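You operate a simulated robot arm through the tools that you are given. There is no shell and no other tool. Be economical: measure what you need, move in short steps, check, and stop when the job is done.

You are at the controls of a simulated two-armed robot. One attempt, no reset.

JOB
Put the purple cube on the orange tile. Then fetch the cream cylinder from the top of table 2 and set it on top of the white filter. Then take the white cup on the top of table 3 and put it away on the table edge by tray 4. Keep to this order. Set down upright: white cup.

Only the result counts: the job must be done as asked and must still hold three seconds after the hand-in. Knocking over, shifting, dropping, spilling or breaking anything else fails it.

ROBOT AND FRAMES
Two 6-joint arms with two-finger grippers on one trunk, on a base that drives. Base frame: it is fixed to the floor where the robot stands at the start and does not move with it; the origin is under the middle of the robot, x ahead of it, y to its left, z up; the surface under the hand at the start is at about z = 0.76. Readings come in m, rad, newtons and seconds.
The left shoulder is at the start at [0.06, 0.143, 0.8], the right one opposite. With the tool pointing down near the work surface each hand reaches from about 0.3 to 0.72 m from the robot's upright axis, wherever it stands, measured 20 degrees to its own side. Places, roughly: cream cylinder (3x3x4 cm) [1.5, 1.7, 0.8]; orange tile [-2.5, 1, 0.75]; purple cube (3x3x3 cm) [0.5, -0.1, 0.8]; table edge by tray 4 (79x15 cm) [3.6, 1.38, 0.76]; white cup [-1.75, 1.5, 0.75]; white filter [1.25, 1.75, 0.75]. Payload 2.45 kg a hand.
The TCP of each hand is the grasp point between the finger pads, 0.026 m short of the fingertips. In the tool frame z runs along the fingers and y along their closing line. Largest opening 0.096 m; the body of the gripper starts 0.069 m behind the TCP.
Orientation is told as [roll, pitch, yaw] about the base's x, y, z axes, in that order, counted from this pose: with the fingers straight down and closing along the base's y, the tool's x points along the base's -x, its y along +y and its z along -z.

CONTROLS
- The arms move only by the tool arm_command. It takes "left_moves", "right_moves" or both (then of equal length, played together; a hand with none holds still); each is a list that holds one entry, the list of rows, each a list of 6 numbers: the shift along the base's x, y, z in m, then the turn, a rotation vector about the base's x, y, z in rad. In form: [[[tx, ty, tz, rx, ry, rz], ...]]. A call has 1 to 12 rows; each row shifts and turns the commanded pose from where the row before left it. "left_gripper" and "right_gripper" are, for a hand that has rows, the gripper command, from -1 (shut) to 1 (fully open), values between in proportion, set as the call begins (left out, the last holds). A row lasts 0.2 s, in which the tool goes at most 0.05 m and 0.15 rad; a call with a longer step from one row to the next is refused whole, and so is a gripper value outside its range. A pose out of reach is approached as far as the arm can. The call stops where the force on the tool passes 40 N (or 10 N more than at its start, if that is more) or the arm is blocked; 0.2 s more then pass. The fingers move at their own pace and stop on an object; they squeeze with about 26 N. The grip force told is the motor's: it shows also when the fingers shut on nothing. Time passes only in rows, and 0.2 s behind the last, so rows that do not move let the fingers close. It gives the time, the measured TCP pose, the force on the tool (base axes), the opening and the grip force at its end, in the units of the frame above (readings bear some noise), with the torque about the TCP (base axes, N m) and any sound that the robot's microphone picked up.
- Cameras (640 x 400 px; columns grow to the right, rows downward): "scene" is now at [0.1364, -0.0334, 1.409]; the picture's right is [-0.40, -0.91, 0.00], its down [-0.65, 0.29, -0.70] and it looks along [0.64, -0.28, -0.71] (base axes); focal length 283 px, centre (320, 200). "left" rides on the left gripper at [0.082, -0.003, -0.098] in its tool frame; the picture's right is [0.04, 1.00, 0.00], its down [-0.73, 0.03, -0.68] and it looks along [-0.68, 0.03, 0.73] (tool axes); focal length 256 px, centre (320, 200). "right" rides on the right gripper at [0.082, 0.003, -0.098] in its tool frame; the picture's right is [-0.04, 1.00, 0.00], its down [-0.73, -0.03, -0.68] and it looks along [-0.68, -0.03, 0.73] (tool axes); focal length 256 px, centre (320, 200). There is no depth. A picture from a camera that has moved, and an enlarged one, comes with that camera's place and axes in the base frame and with its lens.
- snapshot(camera): a new picture of that camera. The clock stands still meanwhile.
- lift_body(by): slides the trunk up (or, below 0, down) by that many m; the arms and the scene camera ride with it, the base frame stays. It gives what a move gives, with no picture.
- drive_base(legs): drives the robot by 1 to 6 legs, each [ahead, turn to the left] in m and rad, along the robot's own axes; the way and the turn of a leg run together, so that a leg with both is an arc; at most 1.5 m and 3.142 rad a leg. The arms and the cameras ride along, it lands a little off, and it stops where it bumps. It gives what a move gives.
- aim_head(pan, tilt): turns the head with the scene camera to pan (to the left, within 1.501 rad either way) and tilt (down, from -0.506 to 1.204), counted from straight ahead of the robot. It gives what a move gives.
- inspect(camera, box): a new picture of the part [left, top, right, bottom] of that camera's present view, enlarged. The clock stands still meanwhile.
- sign_off(): hands the job in; it is judged then, once.

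Go step by step. Nothing tells you exact positions but the pictures and the camera data: compare them with the known pose of the tool, close in by small moves and look again before you grip or let go. The budget is 165 turns and 130 pictures, counting those below and the enlarged ones. Unless the task says otherwise, let go and move clear before handing in.

The tools are called as a command line: name --argument value ..., lists and objects as JSON in quotes. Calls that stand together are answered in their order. arm_command: Moves the arms, as the interface text tells. Its arguments: {"type":"object","properties":{"left_moves":{"type":"array"},"left_gripper":{"type":"number"},"right_moves":{"type":"array"},"right_gripper":{"type":"number"}},"required":[]} The other tools are called the same way: lift_body (by) slides the trunk up or down; drive_base (legs) drives the base; aim_head (pan, tilt) turns the head that bears the scene camera; snapshot (camera) takes a picture; inspect (camera, box) takes an enlarged picture of a part of a camera's view; sign_off () hands the job in.

At the start:

```text
time: 0.0
left_tcp_pos: [0.6001, 0.0999, 0.9861]
left_tool_rot: [0.0, 0.0, -0.002]
left_force: [-0.1, 0.3, -0.1]
left_wrist_torque: [0.0, -0.04, -0.03]
left_grip_width: 0.096
left_grasp_force: 0.0
right_tcp_pos: [0.4058, -0.3419, 1.0724]
right_tool_rot: [0.001, 0.0, -0.004]
right_force: [1.3, 0.3, 0.1]
right_wrist_torque: [0.01, -0.01, -0.03]
right_grip_width: 0.0962
right_grasp_force: 0.1
trunk travel left (down, up): [-0.425, 0.165]
robot x, y, heading: [0.0068, -0.0023, -0.002]
head pan, tilt: [-0.415, 0.796]
```

scene: 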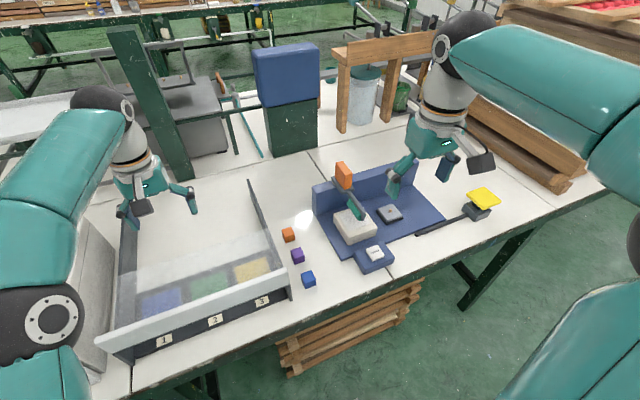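
right: 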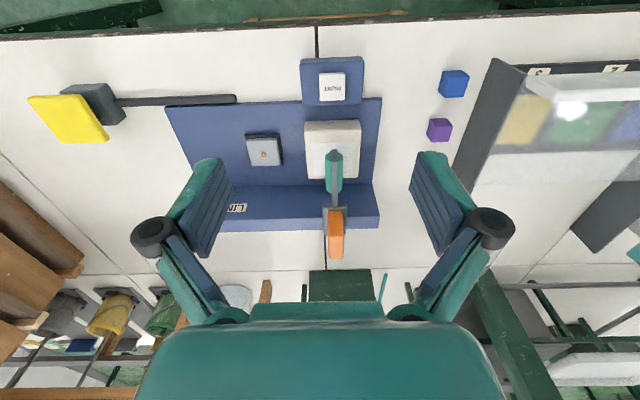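
left: 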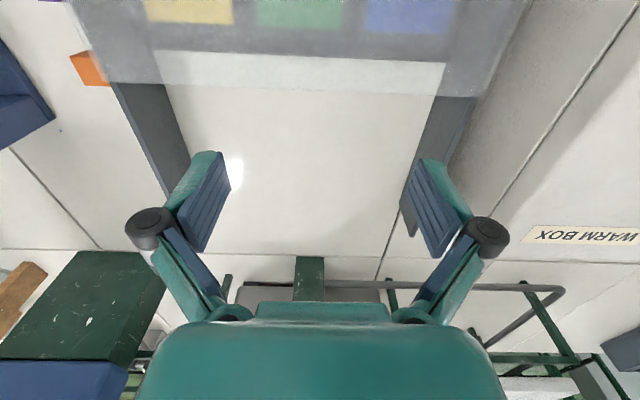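

The purple cube appears to be at about [0.540, -0.148, 0.775], between the orange and blue cubes and about 4 cm from the tray wall. I'll turn the right hand 90° so it closes along x, and stop above the cube to look.

arm_command --right_moves '[[[0.0122, 0.0176, -0.01, 0, 0, 0.1428], [0.0122, 0.0176, -0.01, 0, 0, 0.1428], [0.0122, 0.0176, -0.01, 0, 0, 0.1428], [0.0122, 0.0176, -0.01, 0, 0, 0.1428], [0.0122, 0.0176, -0.01, 0, 0, 0.1428], [0.0122, 0.0176, -0.01, 0, 0, 0.1428], [0.0122, 0.0176, -0.01, 0, 0, 0.1428], [0.0122, 0.0176, -0.01, 0, 0, 0.1428], [0.0122, 0.0176, -0.01, 0, 0, 0.1428], [0.0122, 0.0176, -0.01, 0, 0, 0.1428], [0.0127, 0.018, -0.02, 0, 0, 0.1428], [0, 0, 0, 0, 0, 0]]]' --right_gripper 0.25

snapshot --camera "right"

snapshot --camera "scene"

```text
time: 2.6
left_tcp_pos: [0.6002, 0.0985, 0.9868]
left_tool_rot: [0.001, 0.001, -0.003]
left_force: [0.2, 0.2, -0.4]
left_wrist_torque: [0.01, -0.05, -0.02]
left_grip_width: 0.0958
left_grasp_force: 0.1
right_tcp_pos: [0.5401, -0.1501, 0.9525]
right_tool_rot: [0.0, -0.001, 1.57]
right_force: [0.5, -0.2, 0.6]
right_wrist_torque: [0.01, -0.02, 0.02]
right_grip_width: 0.0603
right_grasp_force: 0.0
trunk travel left (down, up): [-0.425, 0.165]
robot x, y, heading: [0.001, -0.0023, 0.003]
head pan, tilt: [-0.415, 0.796]
```

```text
126 pictures are left
camera right: at [0.5384, -0.231, 1.0515], right [-1.0, 0.04, 0.0], down [0.03, 0.73, 0.68], along [0.03, 0.68, -0.73], focal length 256 px, centre (320, 200)
```

right: 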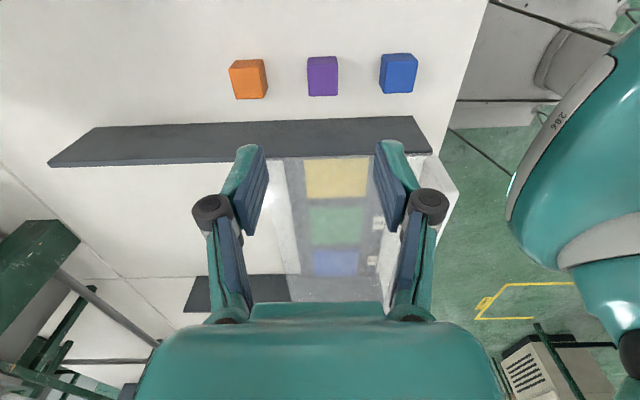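

```text
125 pictures are left
camera scene: at [0.1361, -0.0334, 1.409], right [-0.4, -0.91, 0.0], down [-0.65, 0.29, -0.7], along [0.64, -0.28, -0.71], focal length 283 px, centre (320, 200)
```

scene: 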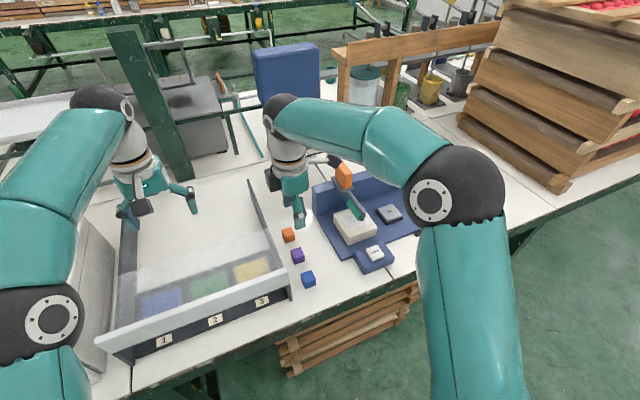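

The purple cube is centred under the hand at x 0.540, y -0.148, so I'll descend and grip.

arm_command --right_moves '[[[0, 0.001, -0.04, 0, 0, 0], [0, 0.001, -0.04, 0, 0, 0], [0, 0, -0.04, 0, 0, 0], [0, 0, -0.025, 0, 0, 0], [0, 0, -0.015, 0, 0, 0], [0, 0, 0, 0, 0, 0]]]'

snapshot --camera "right"

```text
time: 4.0
left_tcp_pos: [0.6016, 0.0995, 0.9869]
left_tool_rot: [0.0, -0.002, -0.004]
left_force: [-0.1, 0.0, 0.9]
left_wrist_torque: [-0.03, -0.01, 0.03]
left_grip_width: 0.0957
left_grasp_force: 0.2
right_tcp_pos: [0.5414, -0.1477, 0.7922]
right_tool_rot: [-0.001, -0.001, 1.568]
right_force: [0.2, 0.1, 0.1]
right_wrist_torque: [-0.01, 0.02, -0.01]
right_grip_width: 0.0602
right_grasp_force: 0.1
trunk travel left (down, up): [-0.425, 0.165]
robot x, y, heading: [0.0015, -0.0008, 0.002]
head pan, tilt: [-0.415, 0.796]
```

```text
124 pictures are left
camera right: at [0.5378, -0.2282, 0.8917], right [-1.0, 0.04, 0.0], down [0.03, 0.73, 0.68], along [0.03, 0.68, -0.73], focal length 256 px, centre (320, 200)
```

right: 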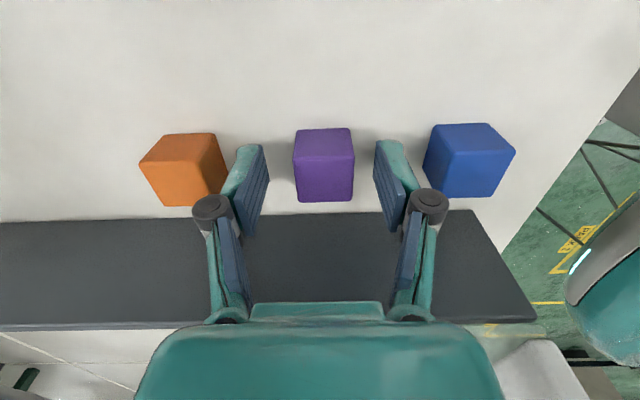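

The fingers straddle the cube cleanly. I'll close and lift.

arm_command --right_moves '[[[0, 0, 0, 0, 0, 0], [0, 0, 0, 0, 0, 0], [0, 0, 0, 0, 0, 0], [0, 0, 0, 0, 0, 0], [0, 0, 0.02, 0, 0, 0], [0, 0, 0.04, 0, 0, 0], [0, 0, 0.05, 0, 0, 0], [0, 0, 0.05, 0, 0, 0], [0, 0, 0.05, 0, 0, 0]]]' --right_gripper -1

snapshot --camera "right"

aim_head --pan 1.5 --tilt 0.4

snapshot --camera "scene"

```text
time: 6.0
left_tcp_pos: [0.5997, 0.0989, 0.9868]
left_tool_rot: [-0.001, -0.001, -0.004]
left_force: [-0.6, 0.2, 0.7]
left_wrist_torque: [-0.01, -0.01, -0.03]
left_grip_width: 0.0961
left_grasp_force: 0.0
right_tcp_pos: [0.5359, -0.1475, 1.0026]
right_tool_rot: [0.002, 0.0, 1.566]
right_force: [-0.4, -0.2, 0.2]
right_wrist_torque: [0.02, 0.01, -0.04]
right_grip_width: 0.0
right_grasp_force: 25.9
trunk travel left (down, up): [-0.425, 0.165]
robot x, y, heading: [0.0017, -0.0003, 0.004]
head pan, tilt: [-0.415, 0.796]
```

```text
123 pictures are left
camera right: at [0.5345, -0.2278, 1.1011], right [-1.0, 0.04, 0.0], down [0.03, 0.73, 0.68], along [0.03, 0.68, -0.73], focal length 256 px, centre (320, 200)
```

right: 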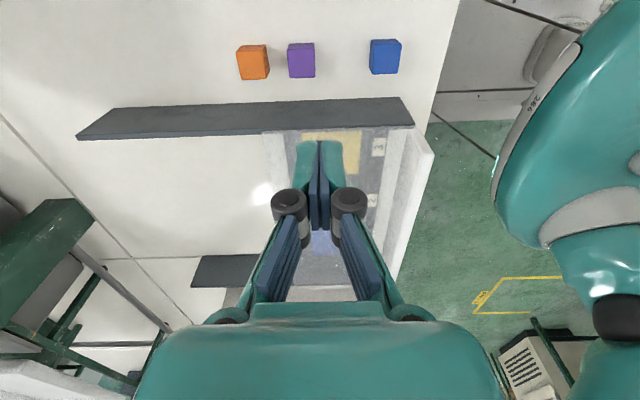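

```text
time: 7.9
left_tcp_pos: [0.6004, 0.0992, 0.9859]
left_tool_rot: [-0.001, -0.001, -0.004]
left_force: [-0.8, -0.9, -0.3]
left_wrist_torque: [0.0, -0.01, 0.0]
left_grip_width: 0.0962
left_grasp_force: 0.0
right_tcp_pos: [0.5387, -0.1469, 1.0014]
right_tool_rot: [-0.001, 0.001, 1.567]
right_force: [0.4, 0.1, -0.2]
right_wrist_torque: [0.01, 0.01, 0.01]
right_grip_width: 0.0
right_grasp_force: 25.8
trunk travel left (down, up): [-0.425, 0.165]
robot x, y, heading: [-0.002, 0.0033, -0.001]
head pan, tilt: [1.499, 0.4]
```

```text
122 pictures are left
camera scene: at [0.0693, 0.0917, 1.4437], right [1.0, -0.07, 0.0], down [-0.03, -0.39, -0.92], along [0.07, 0.92, -0.39], focal length 283 px, centre (320, 200)
```

scene: 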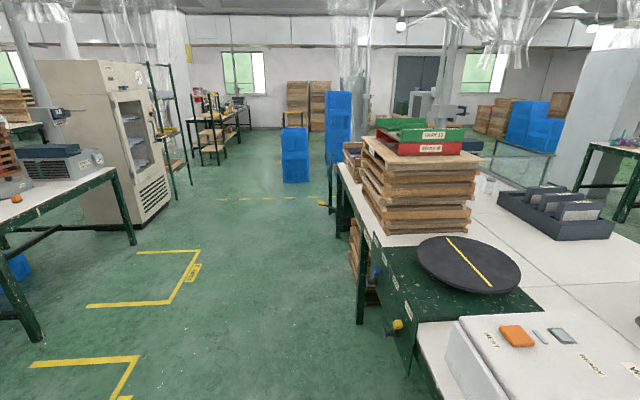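

The grip slipped: the hand is empty, and the purple cube now stands about 2 cm further on, near x 0.560, with the orange cube untouched. I'll hover lower with a narrower opening and measure again.

arm_command --right_moves '[[[0.0217, 0.001, -0.03, 0, 0, 0], [0, 0, -0.04, 0, 0, 0], [0, 0, -0.04, 0, 0, 0], [0, 0, -0.04, 0, 0, 0], [0, 0, 0, 0, 0, 0]]]' --right_gripper -0.04

snapshot --camera "right"

aim_head --pan -0.415 --tilt 0.796

inspect --camera "scene" --box '[220, 180, 380, 300]'

```text
time: 9.1
left_tcp_pos: [0.6001, 0.0993, 0.9871]
left_tool_rot: [-0.001, 0.0, -0.004]
left_force: [0.3, -0.3, 0.4]
left_wrist_torque: [-0.02, -0.01, 0.01]
left_grip_width: 0.0956
left_grasp_force: 0.1
right_tcp_pos: [0.5629, -0.1469, 0.8505]
right_tool_rot: [0.0, 0.001, 1.568]
right_force: [-0.4, 0.0, 0.0]
right_wrist_torque: [-0.02, -0.01, -0.02]
right_grip_width: 0.0462
right_grasp_force: 0.1
trunk travel left (down, up): [-0.425, 0.165]
robot x, y, heading: [-0.0007, 0.0006, -0.0]
head pan, tilt: [1.499, 0.4]
```

```text
121 pictures are left
camera right: at [0.5607, -0.2269, 0.9494], right [-1.0, 0.04, 0.0], down [0.03, 0.73, 0.68], along [0.03, 0.68, -0.73], focal length 256 px, centre (320, 200)
```

right: 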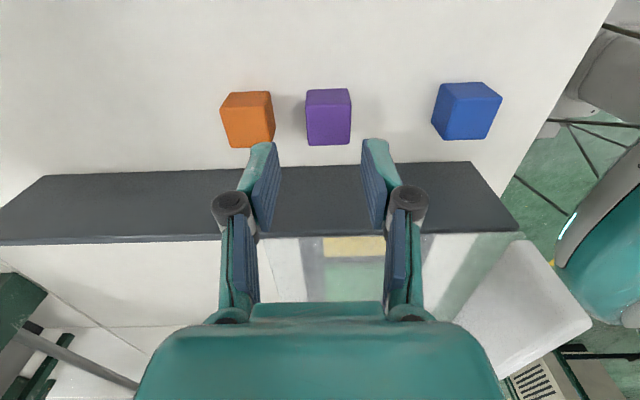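

```text
time: 11.0
left_tcp_pos: [0.6002, 0.0992, 0.9866]
left_tool_rot: [0.0, 0.0, -0.003]
left_force: [-0.6, 0.3, -0.4]
left_wrist_torque: [0.02, 0.01, -0.01]
left_grip_width: 0.0961
left_grasp_force: 0.1
right_tcp_pos: [0.5631, -0.1457, 0.8509]
right_tool_rot: [0.001, 0.001, 1.567]
right_force: [-0.1, -0.1, -0.3]
right_wrist_torque: [-0.01, -0.01, 0.03]
right_grip_width: 0.0458
right_grasp_force: 0.1
trunk travel left (down, up): [-0.425, 0.165]
robot x, y, heading: [-0.0029, 0.0024, -0.002]
head pan, tilt: [-0.415, 0.796]
```

```text
3.33 times, centred on (300, 240) of scene
camera zoom: at [0.1366, -0.0333, 1.4089], right [-0.4, -0.92, 0.0], down [-0.65, 0.29, -0.7], along [0.64, -0.28, -0.71], focal length 945 px, centre (387, 67)
```

zoom: 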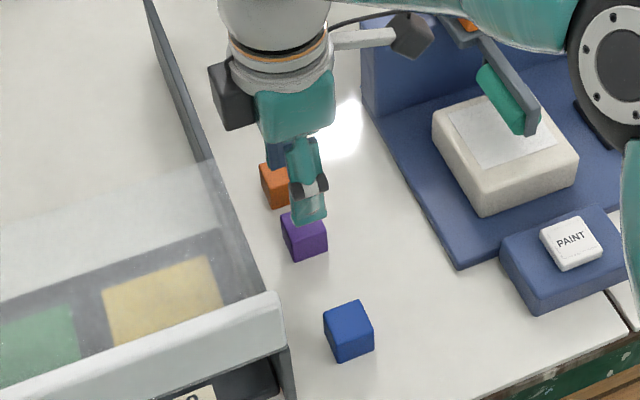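

The purple cube is at x ≈ 0.5585, with a gap of about 2 cm to the orange one. I'll set the opening to 4 cm, centre the hand and descend.

arm_command --right_moves '[[[-0.004, 0, 0, 0, 0, 0], [0, 0, -0.015, 0, 0, 0], [0, 0, 0, 0, 0, 0]]]' --right_gripper -0.15

inspect --camera "right" --box '[200, 70, 440, 220]'

```text
time: 11.8
left_tcp_pos: [0.6004, 0.0999, 0.9859]
left_tool_rot: [0.001, 0.001, -0.004]
left_force: [-0.3, 0.4, 1.0]
left_wrist_torque: [-0.02, -0.01, 0.02]
left_grip_width: 0.0959
left_grasp_force: 0.1
right_tcp_pos: [0.5586, -0.1452, 0.8374]
right_tool_rot: [-0.002, 0.0, 1.568]
right_force: [-0.4, 0.2, 0.4]
right_wrist_torque: [0.01, -0.05, 0.03]
right_grip_width: 0.0409
right_grasp_force: 0.0
trunk travel left (down, up): [-0.425, 0.165]
robot x, y, heading: [0.0003, -0.0034, -0.001]
head pan, tilt: [-0.415, 0.796]
```

```text
2.67 times, centred on (320, 145) of right
camera zoom: at [0.5557, -0.2263, 0.9361], right [-1.0, 0.04, 0.0], down [0.03, 0.73, 0.68], along [0.03, 0.68, -0.73], focal length 683 px, centre (320, 347)
```

zoom: 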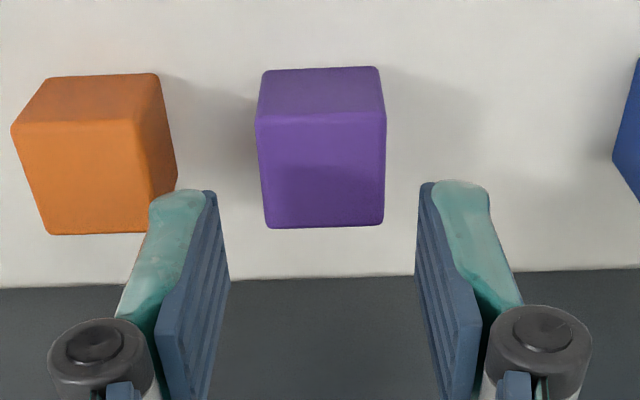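

Centred: the cube spans x 0.544–0.573 and the orange edge is at 0.594. I'll go down.

arm_command --right_moves '[[[0, -0.001, -0.015, 0, 0, 0], [0, 0, -0.015, 0, 0, 0], [0, 0, -0.012, 0, 0, 0], [0, 0, -0.006, 0, 0, 0], [0, 0, 0, 0, 0, 0]]]'

inspect --camera "right" --box '[180, 70, 460, 245]'

inspect --camera "scene" --box '[250, 210, 346, 270]'

```text
time: 13.0
left_tcp_pos: [0.6006, 0.0993, 0.9866]
left_tool_rot: [0.0, 0.0, -0.003]
left_force: [-0.2, -0.2, -0.2]
left_wrist_torque: [0.0, 0.02, -0.02]
left_grip_width: 0.0961
left_grasp_force: 0.0
right_tcp_pos: [0.5578, -0.1458, 0.7895]
right_tool_rot: [0.002, 0.0, 1.567]
right_force: [-0.2, 0.0, 0.0]
right_wrist_torque: [0.02, 0.02, 0.0]
right_grip_width: 0.0409
right_grasp_force: 0.0
trunk travel left (down, up): [-0.425, 0.165]
robot x, y, heading: [-0.0027, -0.0004, 0.0]
head pan, tilt: [-0.415, 0.796]
```

```text
2.29 times, centred on (320, 158) of right
camera zoom: at [0.5551, -0.227, 0.8888], right [-1.0, 0.04, 0.0], down [0.03, 0.73, 0.68], along [0.03, 0.68, -0.73], focal length 585 px, centre (320, 297)
```

zoom: 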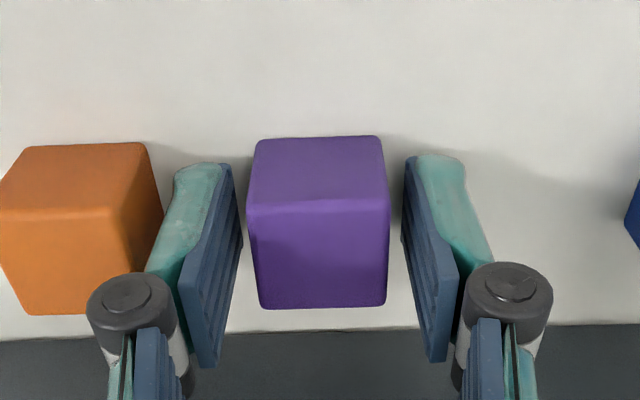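

```text
6.67 times, centred on (298, 240) of scene
camera zoom: at [0.1366, -0.0333, 1.4089], right [-0.4, -0.92, 0.0], down [-0.65, 0.29, -0.7], along [0.64, -0.28, -0.71], focal length 1889 px, centre (467, -67)
```

zoom: 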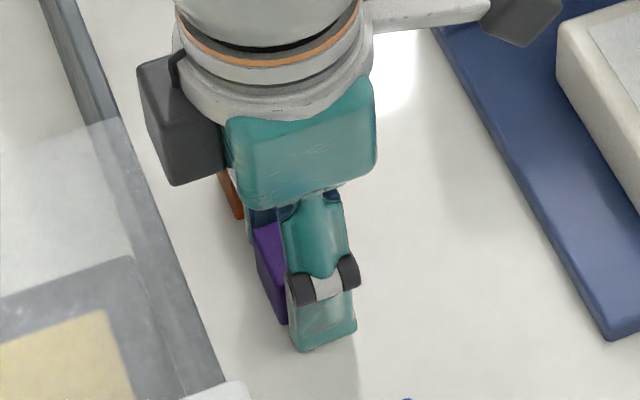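

The cube sits between the pads with clear gaps. I'll close, check the width, and only then lift.

arm_command --right_moves '[[[0, 0, 0, 0, 0, 0], [0, 0, 0, 0, 0, 0], [0, 0, 0, 0, 0, 0], [0, 0, 0, 0, 0, 0]]]' --right_gripper -1

inspect --camera "right" --box '[180, 70, 460, 245]'

```text
time: 14.0
left_tcp_pos: [0.5998, 0.0995, 0.9853]
left_tool_rot: [0.001, 0.0, -0.004]
left_force: [-0.4, -0.5, 1.2]
left_wrist_torque: [0.0, 0.01, -0.01]
left_grip_width: 0.0961
left_grasp_force: 0.1
right_tcp_pos: [0.5576, -0.1461, 0.7896]
right_tool_rot: [0.002, -0.001, 1.567]
right_force: [0.6, -0.9, 0.6]
right_wrist_torque: [0.0, -0.01, -0.01]
right_grip_width: 0.0294
right_grasp_force: 26.2
trunk travel left (down, up): [-0.425, 0.165]
robot x, y, heading: [0.0003, -0.0028, 0.001]
head pan, tilt: [-0.415, 0.796]
```

```text
2.29 times, centred on (320, 158) of right
camera zoom: at [0.5552, -0.227, 0.889], right [-1.0, 0.04, 0.0], down [0.03, 0.73, 0.68], along [0.03, 0.68, -0.73], focal length 585 px, centre (320, 297)
```

zoom: 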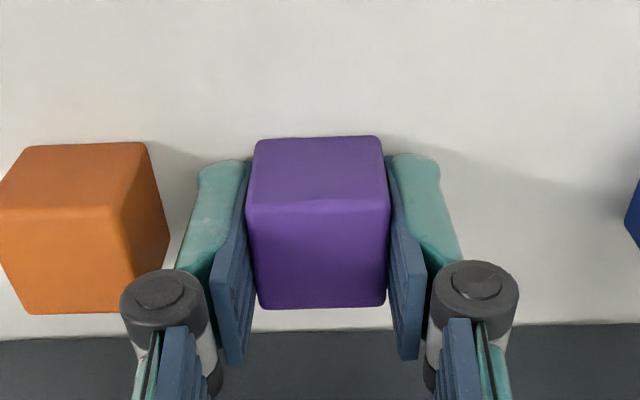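

It's held at 29 mm. I'll lift gently and check.

arm_command --right_moves '[[[0, 0, 0.005, 0, 0, 0], [0, 0, 0.01, 0, 0, 0], [0, 0, 0.015, 0, 0, 0], [0, 0, 0.02, 0, 0, 0], [0, 0, 0.02, 0, 0, 0]]]'

inspect --camera "right" --box '[180, 70, 460, 245]'

```text
time: 15.2
left_tcp_pos: [0.6001, 0.0989, 0.9869]
left_tool_rot: [0.0, -0.001, -0.004]
left_force: [0.0, -1.0, 1.0]
left_wrist_torque: [0.03, 0.01, 0.01]
left_grip_width: 0.0963
left_grasp_force: 0.1
right_tcp_pos: [0.5581, -0.1461, 0.8598]
right_tool_rot: [0.0, 0.001, 1.569]
right_force: [0.3, 0.5, -0.1]
right_wrist_torque: [-0.03, 0.02, -0.02]
right_grip_width: 0.0293
right_grasp_force: 26.0
trunk travel left (down, up): [-0.425, 0.165]
robot x, y, heading: [0.0009, -0.0009, 0.002]
head pan, tilt: [-0.415, 0.796]
```

```text
2.29 times, centred on (320, 158) of right
camera zoom: at [0.5544, -0.228, 0.9588], right [-1.0, 0.04, 0.0], down [0.03, 0.73, 0.68], along [0.03, 0.68, -0.73], focal length 585 px, centre (320, 297)
```

zoom: 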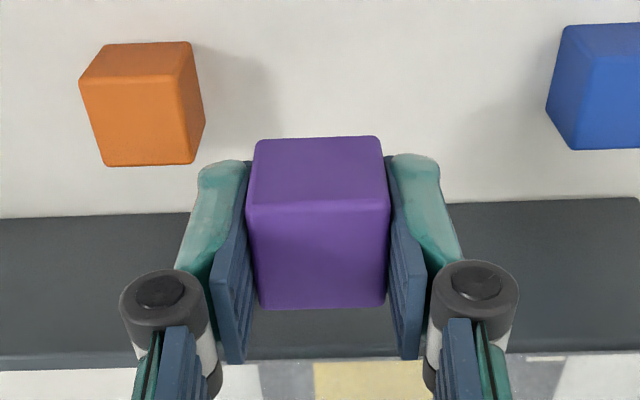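

The cube is up and held. I'll raise it, draw both hands in for driving, and look around towards table 3.

arm_command --right_moves '[[[0, 0, 0.04, 0, 0, 0], [0, 0, 0.04, 0, 0, 0], [0, 0, 0.04, 0, 0, 0], [0, 0, 0.04, 0, 0, 0], [-0.03, -0.02, 0.01, 0, 0, 0], [-0.03, -0.02, 0, 0, 0, 0], [-0.03, -0.02, 0, 0, 0, 0], [-0.03, -0.02, 0, 0, 0, 0], [-0.02, -0.02, 0, 0, 0, 0]]]' --left_moves '[[[0, 0, 0.02, 0, 0, 0], [0, 0, 0.02, 0, 0, 0], [-0.03, 0.01, 0, 0, 0, 0], [-0.03, 0.01, 0, 0, 0, 0], [-0.03, 0.02, 0, 0, 0, 0], [-0.03, 0.02, 0, 0, 0, 0], [-0.03, 0.02, 0, 0, 0, 0], [-0.03, 0.02, 0, 0, 0, 0], [0, 0, 0, 0, 0, 0]]]'

aim_head --pan 1.5 --tilt 0.3

snapshot --camera "scene"

aim_head --pan 0.5 --tilt 0.4

snapshot --camera "scene"

```text
time: 17.2
left_tcp_pos: [0.4182, 0.1996, 1.0251]
left_tool_rot: [0.001, 0.0, -0.005]
left_force: [-0.2, -0.3, 0.4]
left_wrist_torque: [0.0, -0.02, -0.04]
left_grip_width: 0.0961
left_grasp_force: 0.0
right_tcp_pos: [0.4192, -0.2458, 1.0303]
right_tool_rot: [0.003, 0.001, 1.568]
right_force: [-0.1, 0.7, -0.5]
right_wrist_torque: [0.04, 0.03, -0.05]
right_grip_width: 0.0292
right_grasp_force: 26.0
trunk travel left (down, up): [-0.425, 0.165]
robot x, y, heading: [0.0015, -0.0008, 0.001]
head pan, tilt: [-0.415, 0.796]
```

```text
time: 19.0
left_tcp_pos: [0.4184, 0.1992, 1.0259]
left_tool_rot: [0.001, -0.001, -0.002]
left_force: [-1.0, 0.9, -0.1]
left_wrist_torque: [0.02, 0.01, 0.01]
left_grip_width: 0.0959
left_grasp_force: 0.0
right_tcp_pos: [0.419, -0.2436, 1.031]
right_tool_rot: [0.0, -0.001, 1.565]
right_force: [-0.8, -0.8, -0.7]
right_wrist_torque: [-0.03, -0.01, 0.01]
right_grip_width: 0.0293
right_grasp_force: 26.2
trunk travel left (down, up): [-0.425, 0.165]
robot x, y, heading: [-0.003, 0.0027, 0.004]
head pan, tilt: [1.499, 0.3]
```

```text
114 pictures are left
camera scene: at [0.0689, 0.0924, 1.453], right [1.0, -0.07, 0.0], down [-0.02, -0.3, -0.96], along [0.07, 0.95, -0.3], focal length 283 px, centre (320, 200)
```

scene: 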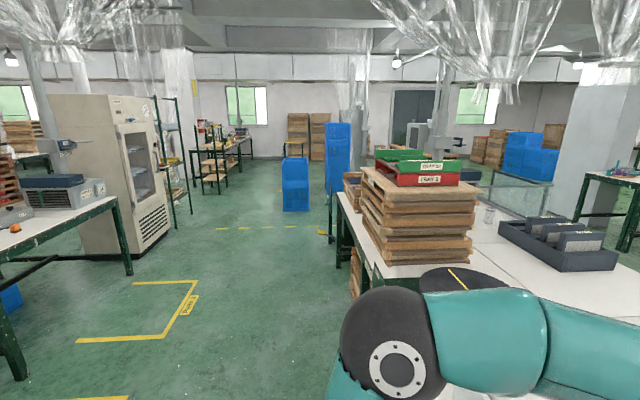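

```text
time: 20.3
left_tcp_pos: [0.4192, 0.1991, 1.0263]
left_tool_rot: [0.0, 0.001, -0.003]
left_force: [0.2, -1.2, 0.4]
left_wrist_torque: [-0.01, 0.02, 0.04]
left_grip_width: 0.096
left_grasp_force: 0.1
right_tcp_pos: [0.4184, -0.2442, 1.0308]
right_tool_rot: [-0.001, 0.0, 1.567]
right_force: [-0.5, 0.0, -0.4]
right_wrist_torque: [-0.01, 0.0, 0.01]
right_grip_width: 0.0294
right_grasp_force: 26.4
trunk travel left (down, up): [-0.425, 0.165]
robot x, y, heading: [-0.0019, 0.0018, 0.001]
head pan, tilt: [0.499, 0.4]
```

```text
113 pictures are left
camera scene: at [0.1435, 0.0437, 1.4438], right [0.48, -0.88, 0.0], down [-0.34, -0.19, -0.92], along [0.81, 0.44, -0.39], focal length 283 px, centre (320, 200)
```

scene: 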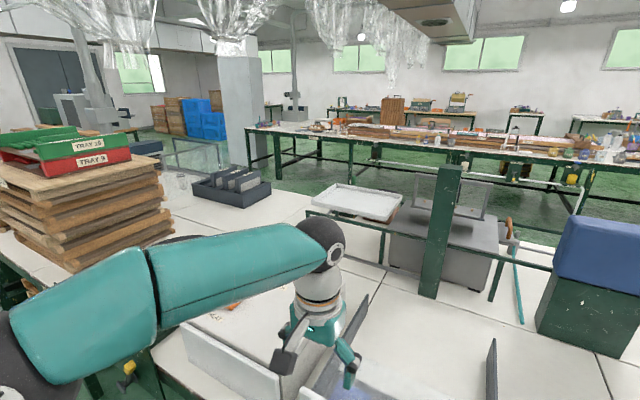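

Table 3 lies behind on the left, and table 2 seems to be the long white table with the black rack. I'll zoom in there while I have the view.

inspect --camera "scene" --box '[120, 130, 320, 255]'

drive_base --legs '[[-0.45, 0]]'

aim_head --pan 1.5 --tilt 0.3

snapshot --camera "scene"

```text
3.20 times, centred on (220, 192) of scene
camera zoom: at [0.1435, 0.0437, 1.4438], right [0.48, -0.88, 0.0], down [-0.34, -0.19, -0.92], along [0.81, 0.44, -0.39], focal length 907 px, centre (640, 224)
```

zoom: 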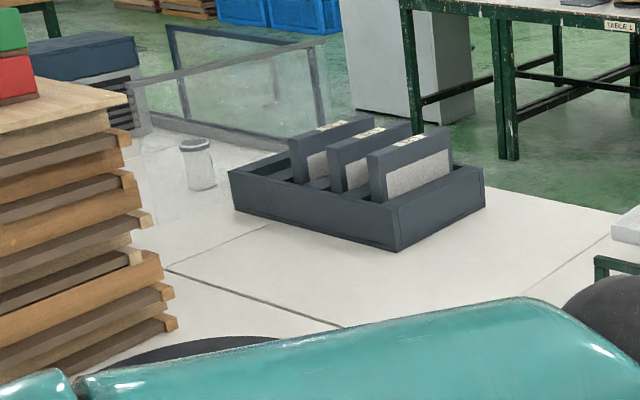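

```text
time: 23.0
left_tcp_pos: [-0.0292, 0.2002, 1.0269]
left_tool_rot: [0.0, 0.001, 0.003]
left_force: [-0.4, -0.7, 0.0]
left_wrist_torque: [-0.01, -0.05, 0.0]
left_grip_width: 0.096
left_grasp_force: 0.0
right_tcp_pos: [-0.0275, -0.2441, 1.0315]
right_tool_rot: [0.001, 0.0, 1.572]
right_force: [0.8, -0.3, -0.4]
right_wrist_torque: [-0.01, -0.03, 0.0]
right_grip_width: 0.0295
right_grasp_force: 26.0
trunk travel left (down, up): [-0.425, 0.165]
robot x, y, heading: [-0.4456, -0.0019, 0.01]
head pan, tilt: [0.499, 0.4]
```

```text
time: 24.3
left_tcp_pos: [-0.0283, 0.2003, 1.0259]
left_tool_rot: [0.0, 0.0, 0.001]
left_force: [0.9, -0.6, -0.5]
left_wrist_torque: [0.02, 0.03, -0.02]
left_grip_width: 0.0959
left_grasp_force: 0.1
right_tcp_pos: [-0.0252, -0.2431, 1.0315]
right_tool_rot: [-0.001, 0.001, 1.573]
right_force: [-1.1, -0.6, 0.6]
right_wrist_torque: [0.03, 0.0, 0.02]
right_grip_width: 0.0293
right_grasp_force: 25.4
trunk travel left (down, up): [-0.425, 0.165]
robot x, y, heading: [-0.4465, -0.0017, 0.005]
head pan, tilt: [1.499, 0.3]
```

```text
111 pictures are left
camera scene: at [-0.3775, 0.092, 1.453], right [1.0, -0.07, 0.0], down [-0.02, -0.3, -0.96], along [0.06, 0.95, -0.3], focal length 283 px, centre (320, 200)
```

scene: 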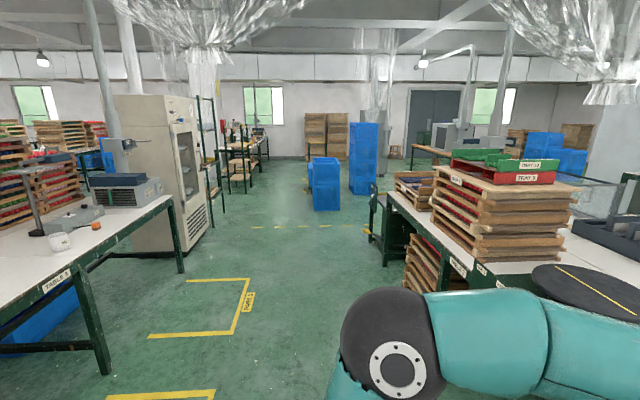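

Table 3 is at the left, with its front edge at x ≈ -1.45 and the white cup and an orange thing on it. I'll turn to face it for a better view.

drive_base --legs '[[0, 2.4]]'

aim_head --pan 0.0 --tilt 0.3

snapshot --camera "scene"

```text
time: 28.6
left_tcp_pos: [-0.6046, 0.4423, 1.0259]
left_tool_rot: [-0.002, 0.001, 1.472]
left_force: [0.1, 0.0, -0.6]
left_wrist_torque: [-0.04, -0.01, -0.04]
left_grip_width: 0.0957
left_grasp_force: 0.0
right_tcp_pos: [-0.1607, 0.3983, 1.0316]
right_tool_rot: [0.001, 0.002, 3.046]
right_force: [-0.4, 1.3, -0.2]
right_wrist_torque: [-0.04, -0.02, 0.0]
right_grip_width: 0.0294
right_grasp_force: 25.7
trunk travel left (down, up): [-0.425, 0.165]
robot x, y, heading: [-0.3925, -0.0045, 1.51]
head pan, tilt: [1.499, 0.3]
stopped in leg 1: the robot was blocked; the commanded pose is now the measured one
```

```text
time: 30.2
left_tcp_pos: [-0.6018, 0.4409, 1.028]
left_tool_rot: [-0.001, 0.001, 1.474]
left_force: [-0.2, -0.6, -0.4]
left_wrist_torque: [-0.03, 0.01, -0.01]
left_grip_width: 0.096
left_grasp_force: 0.2
right_tcp_pos: [-0.1612, 0.3986, 1.0323]
right_tool_rot: [-0.001, 0.0, 3.045]
right_force: [-0.1, 0.5, -0.6]
right_wrist_torque: [-0.02, 0.0, 0.03]
right_grip_width: 0.0296
right_grasp_force: 26.2
trunk travel left (down, up): [-0.425, 0.165]
robot x, y, heading: [-0.3905, -0.0029, 1.504]
head pan, tilt: [0.0, 0.3]
```

```text
110 pictures are left
camera scene: at [-0.3818, 0.1502, 1.453], right [1.0, -0.06, 0.0], down [-0.02, -0.3, -0.96], along [0.06, 0.95, -0.3], focal length 283 px, centre (320, 200)
```

scene: 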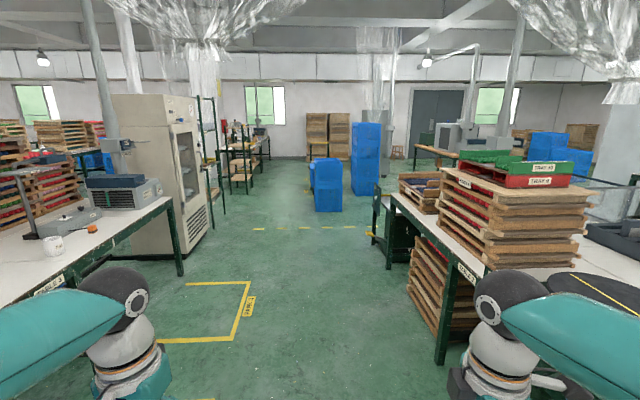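

The turn was blocked at heading 1.5. I'll look both ways before moving.

aim_head --pan 1.45 --tilt 0.5

snapshot --camera "scene"

aim_head --pan -1.45 --tilt 0.7

snapshot --camera "scene"

```text
time: 31.8
left_tcp_pos: [-0.6027, 0.4413, 1.0276]
left_tool_rot: [-0.001, -0.001, 1.474]
left_force: [-0.4, 0.0, 0.1]
left_wrist_torque: [-0.01, -0.02, -0.02]
left_grip_width: 0.0961
left_grasp_force: 0.1
right_tcp_pos: [-0.1601, 0.3983, 1.0325]
right_tool_rot: [0.001, -0.001, 3.045]
right_force: [-0.1, -0.8, -0.3]
right_wrist_torque: [0.0, 0.0, -0.04]
right_grip_width: 0.0291
right_grasp_force: 26.1
trunk travel left (down, up): [-0.425, 0.165]
robot x, y, heading: [-0.3929, 0.001, 1.509]
head pan, tilt: [1.45, 0.499]
```

```text
109 pictures are left
camera scene: at [-0.477, 0.0735, 1.4346], right [0.18, 0.98, 0.0], down [0.47, -0.09, -0.88], along [-0.86, 0.16, -0.48], focal length 283 px, centre (320, 200)
```

scene: 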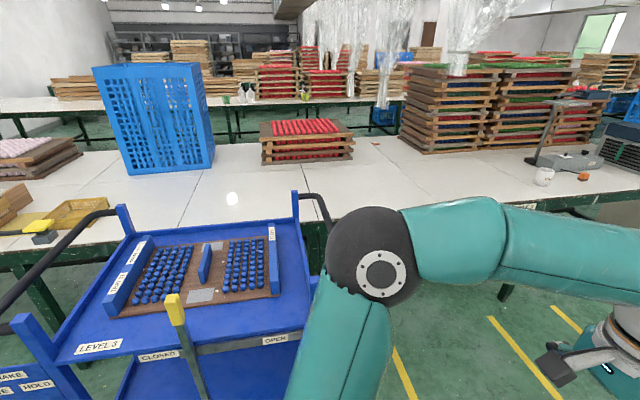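

```text
time: 34.3
left_tcp_pos: [-0.6032, 0.4394, 1.0272]
left_tool_rot: [-0.003, 0.0, 1.473]
left_force: [-0.6, -0.2, 0.2]
left_wrist_torque: [0.01, -0.02, 0.0]
left_grip_width: 0.096
left_grasp_force: 0.0
right_tcp_pos: [-0.1609, 0.3984, 1.0322]
right_tool_rot: [0.0, 0.002, 3.045]
right_force: [-0.3, -0.2, 0.0]
right_wrist_torque: [-0.01, 0.01, -0.01]
right_grip_width: 0.0294
right_grasp_force: 25.7
trunk travel left (down, up): [-0.425, 0.165]
robot x, y, heading: [-0.3907, -0.0039, 1.509]
head pan, tilt: [-1.45, 0.7]
```

```text
108 pictures are left
camera scene: at [-0.3027, 0.0621, 1.4169], right [0.06, -1.0, 0.0], down [-0.64, -0.04, -0.76], along [0.76, 0.05, -0.64], focal length 283 px, centre (320, 200)
```

scene: 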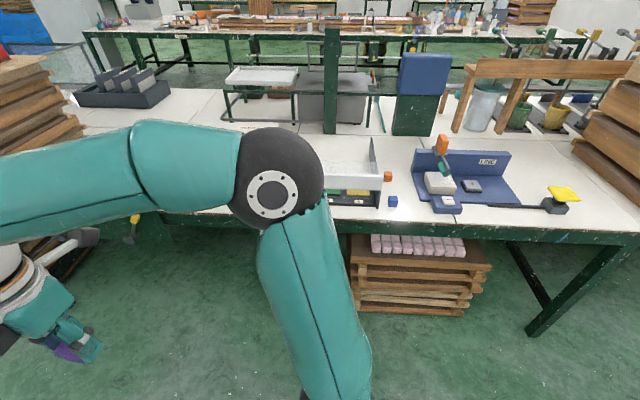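

A blue cart stands beside me at the left; that was the block. I'll drive ahead out of its way, then look for the orange tile on table 3.

drive_base --legs '[[0.5, 0]]'

aim_head --pan 1.45 --tilt 0.4

snapshot --camera "scene"

```text
time: 37.3
left_tcp_pos: [-0.5677, 0.9482, 1.0263]
left_tool_rot: [-0.001, 0.002, 1.469]
left_force: [-0.4, 0.4, 0.0]
left_wrist_torque: [0.02, 0.02, 0.02]
left_grip_width: 0.096
left_grasp_force: 0.0
right_tcp_pos: [-0.1258, 0.9039, 1.0319]
right_tool_rot: [0.001, 0.0, 3.041]
right_force: [-0.4, 0.1, -1.2]
right_wrist_torque: [-0.01, -0.01, 0.0]
right_grip_width: 0.0293
right_grasp_force: 25.7
trunk travel left (down, up): [-0.425, 0.165]
robot x, y, heading: [-0.3623, 0.5031, 1.503]
head pan, tilt: [-1.45, 0.7]
```

```text
time: 39.9
left_tcp_pos: [-0.5681, 0.9488, 1.028]
left_tool_rot: [-0.002, 0.001, 1.469]
left_force: [-0.7, -0.1, 0.0]
left_wrist_torque: [0.01, -0.03, 0.0]
left_grip_width: 0.0961
left_grasp_force: 0.1
right_tcp_pos: [-0.1252, 0.9047, 1.0328]
right_tool_rot: [0.0, -0.001, 3.041]
right_force: [0.5, -0.1, -0.8]
right_wrist_torque: [0.0, 0.0, -0.01]
right_grip_width: 0.0292
right_grasp_force: 26.2
trunk travel left (down, up): [-0.425, 0.165]
robot x, y, heading: [-0.3608, 0.5064, 1.503]
head pan, tilt: [1.45, 0.4]
```

```text
107 pictures are left
camera scene: at [-0.446, 0.5822, 1.4438], right [0.19, 0.98, 0.0], down [0.38, -0.07, -0.92], along [-0.9, 0.17, -0.39], focal length 283 px, centre (320, 200)
```

scene: 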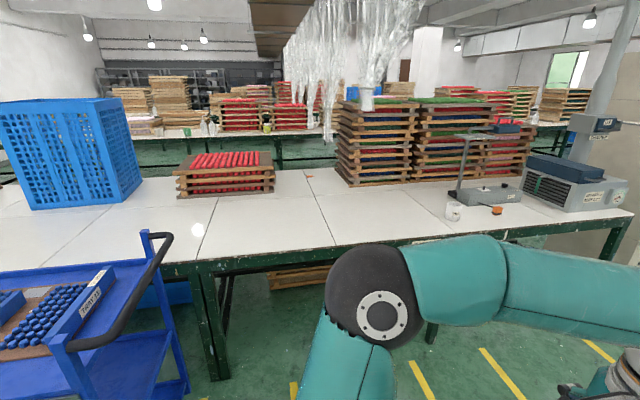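

The orange tile is at about [-2.5, 0.9], over a metre from the near edge, so I have to approach table 3 from its far side. I'll check for a way round.

inspect --camera "scene" --box '[240, 130, 400, 230]'

aim_head --pan 0.7 --tilt 0.3

snapshot --camera "scene"

```text
4.00 times, centred on (320, 180) of scene
camera zoom: at [-0.446, 0.5822, 1.4438], right [0.19, 0.98, 0.0], down [0.38, -0.07, -0.92], along [-0.9, 0.17, -0.39], focal length 1134 px, centre (320, 280)
```

zoom: 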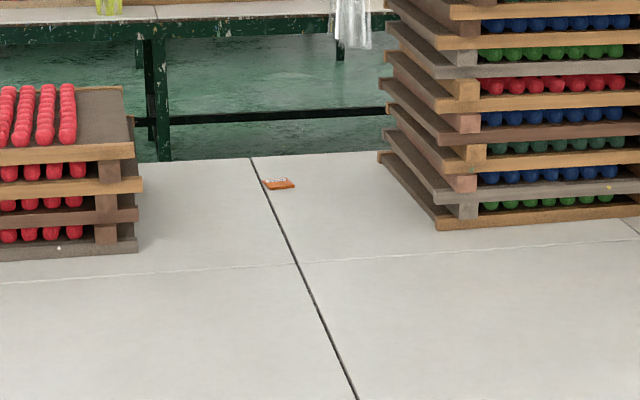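

```text
time: 41.0
left_tcp_pos: [-0.5671, 0.9493, 1.0274]
left_tool_rot: [-0.002, -0.001, 1.47]
left_force: [-0.3, 0.8, 0.3]
left_wrist_torque: [-0.02, 0.0, 0.01]
left_grip_width: 0.0958
left_grasp_force: 0.1
right_tcp_pos: [-0.1248, 0.9047, 1.0339]
right_tool_rot: [-0.001, 0.0, 3.04]
right_force: [0.2, 0.0, -0.8]
right_wrist_torque: [-0.01, 0.01, 0.02]
right_grip_width: 0.0294
right_grasp_force: 26.5
trunk travel left (down, up): [-0.425, 0.165]
robot x, y, heading: [-0.3599, 0.5051, 1.502]
head pan, tilt: [0.7, 0.3]
```

```text
105 pictures are left
camera scene: at [-0.4102, 0.6402, 1.453], right [0.81, 0.59, 0.0], down [0.17, -0.24, -0.96], along [-0.57, 0.77, -0.3], focal length 283 px, centre (320, 200)
```

scene: 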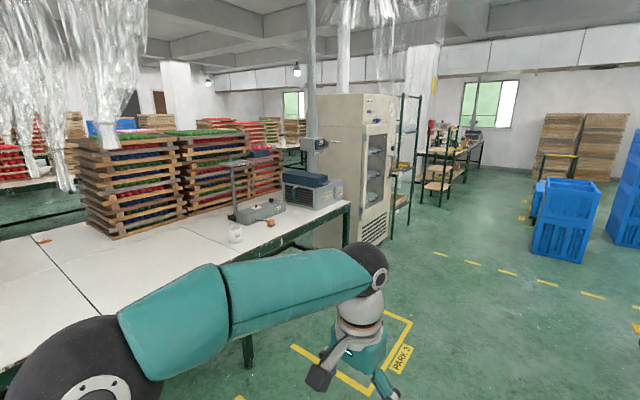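

The tile sits about 17 cm from the far edge. I'll drive ahead to see whether there is a gap past the fridge.

drive_base --legs '[[1.5, 0.15]]'

aim_head --pan 1.2 --tilt 0.4

snapshot --camera "scene"

aim_head --pan 0.3 --tilt 0.3

snapshot --camera "scene"

```text
time: 48.5
left_tcp_pos: [-0.6591, 2.4032, 1.0281]
left_tool_rot: [-0.001, 0.002, 1.632]
left_force: [-0.4, -0.5, -0.4]
left_wrist_torque: [-0.04, -0.02, 0.0]
left_grip_width: 0.0959
left_grasp_force: 0.1
right_tcp_pos: [-0.2156, 2.4316, 1.0316]
right_tool_rot: [-0.002, -0.001, -3.079]
right_force: [0.0, 0.4, 0.0]
right_wrist_torque: [-0.04, -0.01, 0.01]
right_grip_width: 0.0295
right_grasp_force: 25.9
trunk travel left (down, up): [-0.425, 0.165]
robot x, y, heading: [-0.383, 2.0007, 1.665]
head pan, tilt: [0.7, 0.3]
```

```text
time: 49.4
left_tcp_pos: [-0.6587, 2.4019, 1.0289]
left_tool_rot: [0.0, 0.001, 1.632]
left_force: [0.6, -0.5, -0.3]
left_wrist_torque: [0.03, -0.03, 0.01]
left_grip_width: 0.0957
left_grasp_force: 0.0
right_tcp_pos: [-0.2153, 2.4317, 1.034]
right_tool_rot: [0.0, -0.001, -3.077]
right_force: [0.6, 1.2, -0.3]
right_wrist_torque: [0.02, -0.03, 0.0]
right_grip_width: 0.0294
right_grasp_force: 26.3
trunk travel left (down, up): [-0.425, 0.165]
robot x, y, heading: [-0.3805, 2.0023, 1.661]
head pan, tilt: [1.201, 0.4]
```

```text
104 pictures are left
camera scene: at [-0.4749, 2.0828, 1.4438], right [0.27, 0.96, 0.0], down [0.37, -0.11, -0.92], along [-0.89, 0.25, -0.39], focal length 283 px, centre (320, 200)
```

scene: 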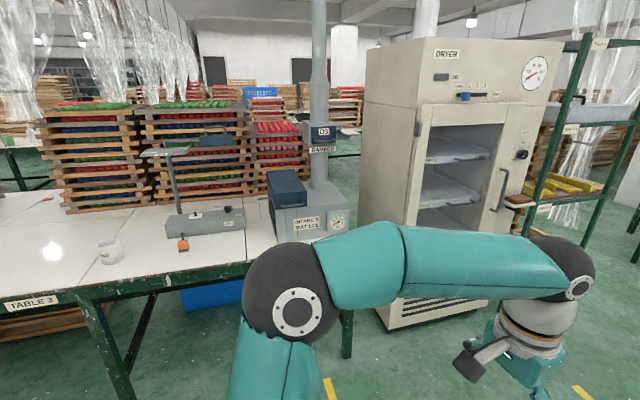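

```text
time: 50.6
left_tcp_pos: [-0.6581, 2.4035, 1.0273]
left_tool_rot: [-0.002, 0.002, 1.631]
left_force: [0.2, 0.1, -0.2]
left_wrist_torque: [-0.02, 0.01, 0.0]
left_grip_width: 0.0963
left_grasp_force: 0.0
right_tcp_pos: [-0.2132, 2.4302, 1.0338]
right_tool_rot: [-0.001, 0.0, -3.081]
right_force: [-0.7, -0.4, -0.5]
right_wrist_torque: [0.01, 0.0, 0.0]
right_grip_width: 0.0293
right_grasp_force: 26.7
trunk travel left (down, up): [-0.425, 0.165]
robot x, y, heading: [-0.3821, 1.9992, 1.668]
head pan, tilt: [0.3, 0.3]
```

```text
103 pictures are left
camera scene: at [-0.4218, 2.1437, 1.453], right [0.92, 0.39, 0.0], down [0.11, -0.27, -0.96], along [-0.37, 0.88, -0.3], focal length 283 px, centre (320, 200)
```

scene: 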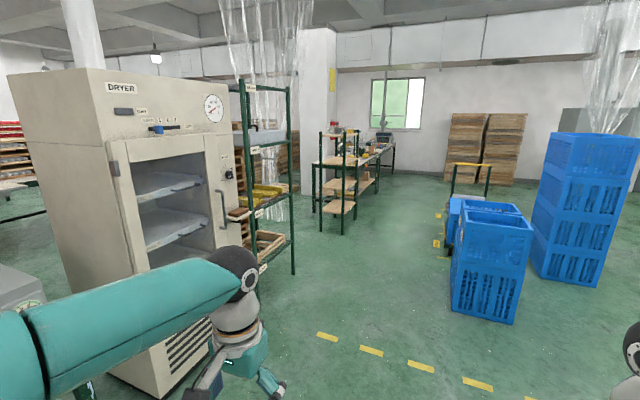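

The gap by the dryer is only about 0.3 m, but past the rack there seems to be an opening at y ≈ 5. I'll drive there between the rack and the blue crates.

drive_base --legs '[[0, 0.2], [1.4, 0]]'

aim_head --pan 0.9 --tilt 0.3

snapshot --camera "scene"

aim_head --pan 0.0 --tilt 0.4

snapshot --camera "scene"

```text
time: 58.6
left_tcp_pos: [-1.1508, 3.701, 1.0274]
left_tool_rot: [-0.001, 0.004, 1.837]
left_force: [-0.2, -0.3, 0.5]
left_wrist_torque: [0.0, 0.0, -0.01]
left_grip_width: 0.0959
left_grasp_force: 0.0
right_tcp_pos: [-0.7222, 3.8168, 1.0334]
right_tool_rot: [-0.001, 0.0, -2.877]
right_force: [-0.3, 0.4, -0.2]
right_wrist_torque: [-0.01, 0.01, 0.0]
right_grip_width: 0.0292
right_grasp_force: 25.7
trunk travel left (down, up): [-0.425, 0.165]
robot x, y, heading: [-0.8001, 3.3558, 1.873]
head pan, tilt: [0.3, 0.3]
```

```text
time: 59.6
left_tcp_pos: [-1.1503, 3.6997, 1.0286]
left_tool_rot: [-0.003, 0.001, 1.835]
left_force: [-0.6, 0.5, 0.8]
left_wrist_torque: [0.02, 0.01, -0.02]
left_grip_width: 0.0958
left_grasp_force: 0.1
right_tcp_pos: [-0.7208, 3.8166, 1.0338]
right_tool_rot: [0.001, 0.0, -2.877]
right_force: [0.9, -0.9, -0.6]
right_wrist_torque: [-0.01, 0.02, -0.04]
right_grip_width: 0.0294
right_grasp_force: 26.2
trunk travel left (down, up): [-0.425, 0.165]
robot x, y, heading: [-0.8004, 3.3568, 1.872]
head pan, tilt: [0.901, 0.3]
```

```text
102 pictures are left
camera scene: at [-0.9024, 3.4503, 1.453], right [0.36, 0.93, 0.0], down [0.28, -0.11, -0.96], along [-0.89, 0.35, -0.3], focal length 283 px, centre (320, 200)
```

scene: 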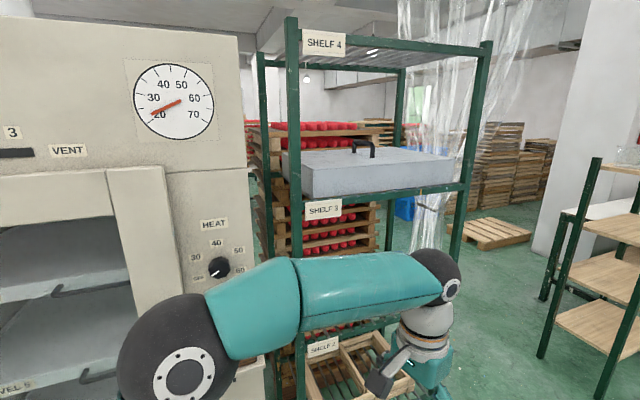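

```text
time: 60.8
left_tcp_pos: [-1.1508, 3.7005, 1.0281]
left_tool_rot: [0.0, -0.001, 1.836]
left_force: [-0.1, -1.0, -0.2]
left_wrist_torque: [-0.01, -0.05, -0.03]
left_grip_width: 0.096
left_grasp_force: 0.2
right_tcp_pos: [-0.7213, 3.817, 1.034]
right_tool_rot: [-0.001, 0.001, -2.878]
right_force: [-0.3, 0.3, -0.3]
right_wrist_torque: [0.02, 0.04, -0.02]
right_grip_width: 0.0292
right_grasp_force: 25.6
trunk travel left (down, up): [-0.425, 0.165]
robot x, y, heading: [-0.7976, 3.3576, 1.87]
head pan, tilt: [0.0, 0.4]
```

```text
101 pictures are left
camera scene: at [-0.8428, 3.5048, 1.4437], right [0.96, 0.29, 0.0], down [0.11, -0.37, -0.92], along [-0.27, 0.88, -0.39], focal length 283 px, centre (320, 200)
```

scene: 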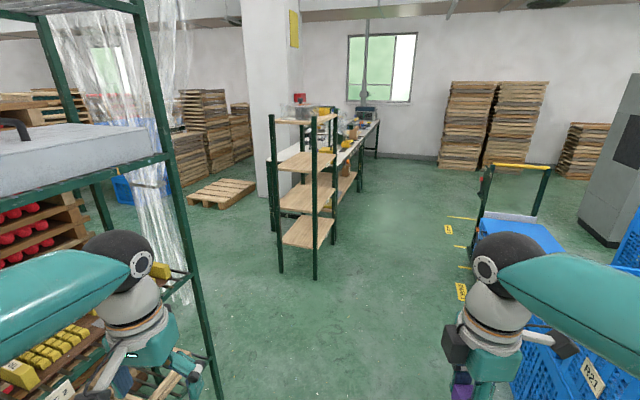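

The opening between the rack (y ≈ 4.3) and the wooden shelf (y ≈ 5.2) is about 0.9 m, with a plastic curtain behind it. I'll look more closely.

aim_head --pan 0.5 --tilt 0.55

snapshot --camera "scene"

```text
time: 61.8
left_tcp_pos: [-1.1489, 3.7, 1.0293]
left_tool_rot: [0.001, 0.0, 1.835]
left_force: [0.4, 0.2, 0.6]
left_wrist_torque: [-0.01, 0.01, 0.0]
left_grip_width: 0.0958
left_grasp_force: 0.1
right_tcp_pos: [-0.7229, 3.8175, 1.0345]
right_tool_rot: [0.001, 0.0, -2.877]
right_force: [-0.1, -0.4, -0.7]
right_wrist_torque: [0.02, 0.05, -0.03]
right_grip_width: 0.0292
right_grasp_force: 26.5
trunk travel left (down, up): [-0.425, 0.165]
robot x, y, heading: [-0.7974, 3.3568, 1.873]
head pan, tilt: [0.499, 0.55]
```

```text
100 pictures are left
camera scene: at [-0.8797, 3.4791, 1.43], right [0.7, 0.71, 0.0], down [0.37, -0.37, -0.85], along [-0.61, 0.6, -0.52], focal length 283 px, centre (320, 200)
```

scene: 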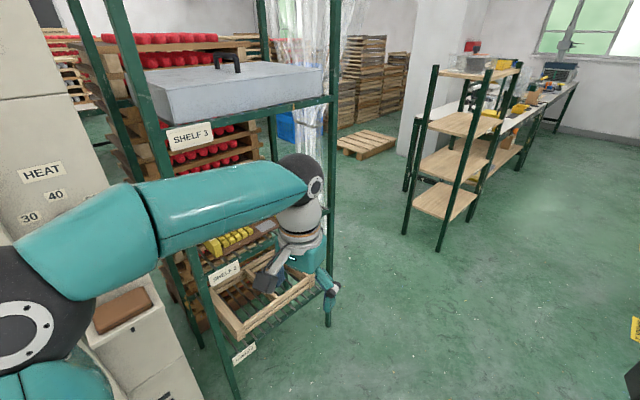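

The gap is about 1.05 m wide (y 4.21–5.26). I'll line up with it and turn towards -x.

drive_base --legs '[[0, -0.26], [1.36, 0], [0, 1.5]]'

aim_head --pan 0.0 --tilt 0.45

snapshot --camera "scene"

```text
time: 73.2
left_tcp_pos: [-1.3249, 4.5689, 1.0285]
left_tool_rot: [-0.002, 0.0, 2.951]
left_force: [0.3, -1.2, 0.1]
left_wrist_torque: [0.03, 0.02, 0.01]
left_grip_width: 0.0961
left_grasp_force: 0.0
right_tcp_pos: [-1.2407, 5.0055, 1.0342]
right_tool_rot: [0.0, 0.002, -1.763]
right_force: [-0.5, 0.0, -0.5]
right_wrist_torque: [0.02, -0.05, 0.01]
right_grip_width: 0.0293
right_grasp_force: 25.9
trunk travel left (down, up): [-0.425, 0.165]
robot x, y, heading: [-0.8559, 4.7855, 3.013]
head pan, tilt: [0.499, 0.55]
stopped in leg 3: the robot was blocked; the commanded pose is now the measured one
```

```text
time: 74.2
left_tcp_pos: [-1.3237, 4.5704, 1.0304]
left_tool_rot: [-0.002, 0.0, 2.951]
left_force: [-0.4, 0.1, 0.2]
left_wrist_torque: [0.0, -0.01, 0.01]
left_grip_width: 0.0959
left_grasp_force: 0.1
right_tcp_pos: [-1.2391, 5.0057, 1.0349]
right_tool_rot: [-0.002, -0.002, -1.762]
right_force: [0.2, 0.9, -0.2]
right_wrist_torque: [0.0, -0.01, 0.0]
right_grip_width: 0.0292
right_grasp_force: 25.8
trunk travel left (down, up): [-0.425, 0.165]
robot x, y, heading: [-0.8513, 4.7821, 3.016]
head pan, tilt: [0.0, 0.45]
```

```text
99 pictures are left
camera scene: at [-1.0031, 4.8035, 1.439], right [0.13, 0.99, 0.0], down [0.43, -0.05, -0.9], along [-0.89, 0.11, -0.44], focal length 283 px, centre (320, 200)
```

scene: 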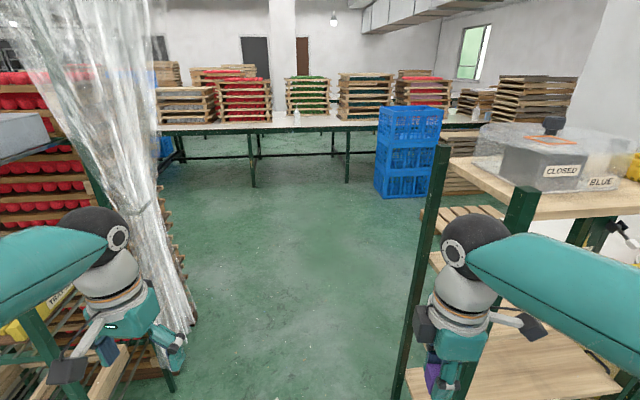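

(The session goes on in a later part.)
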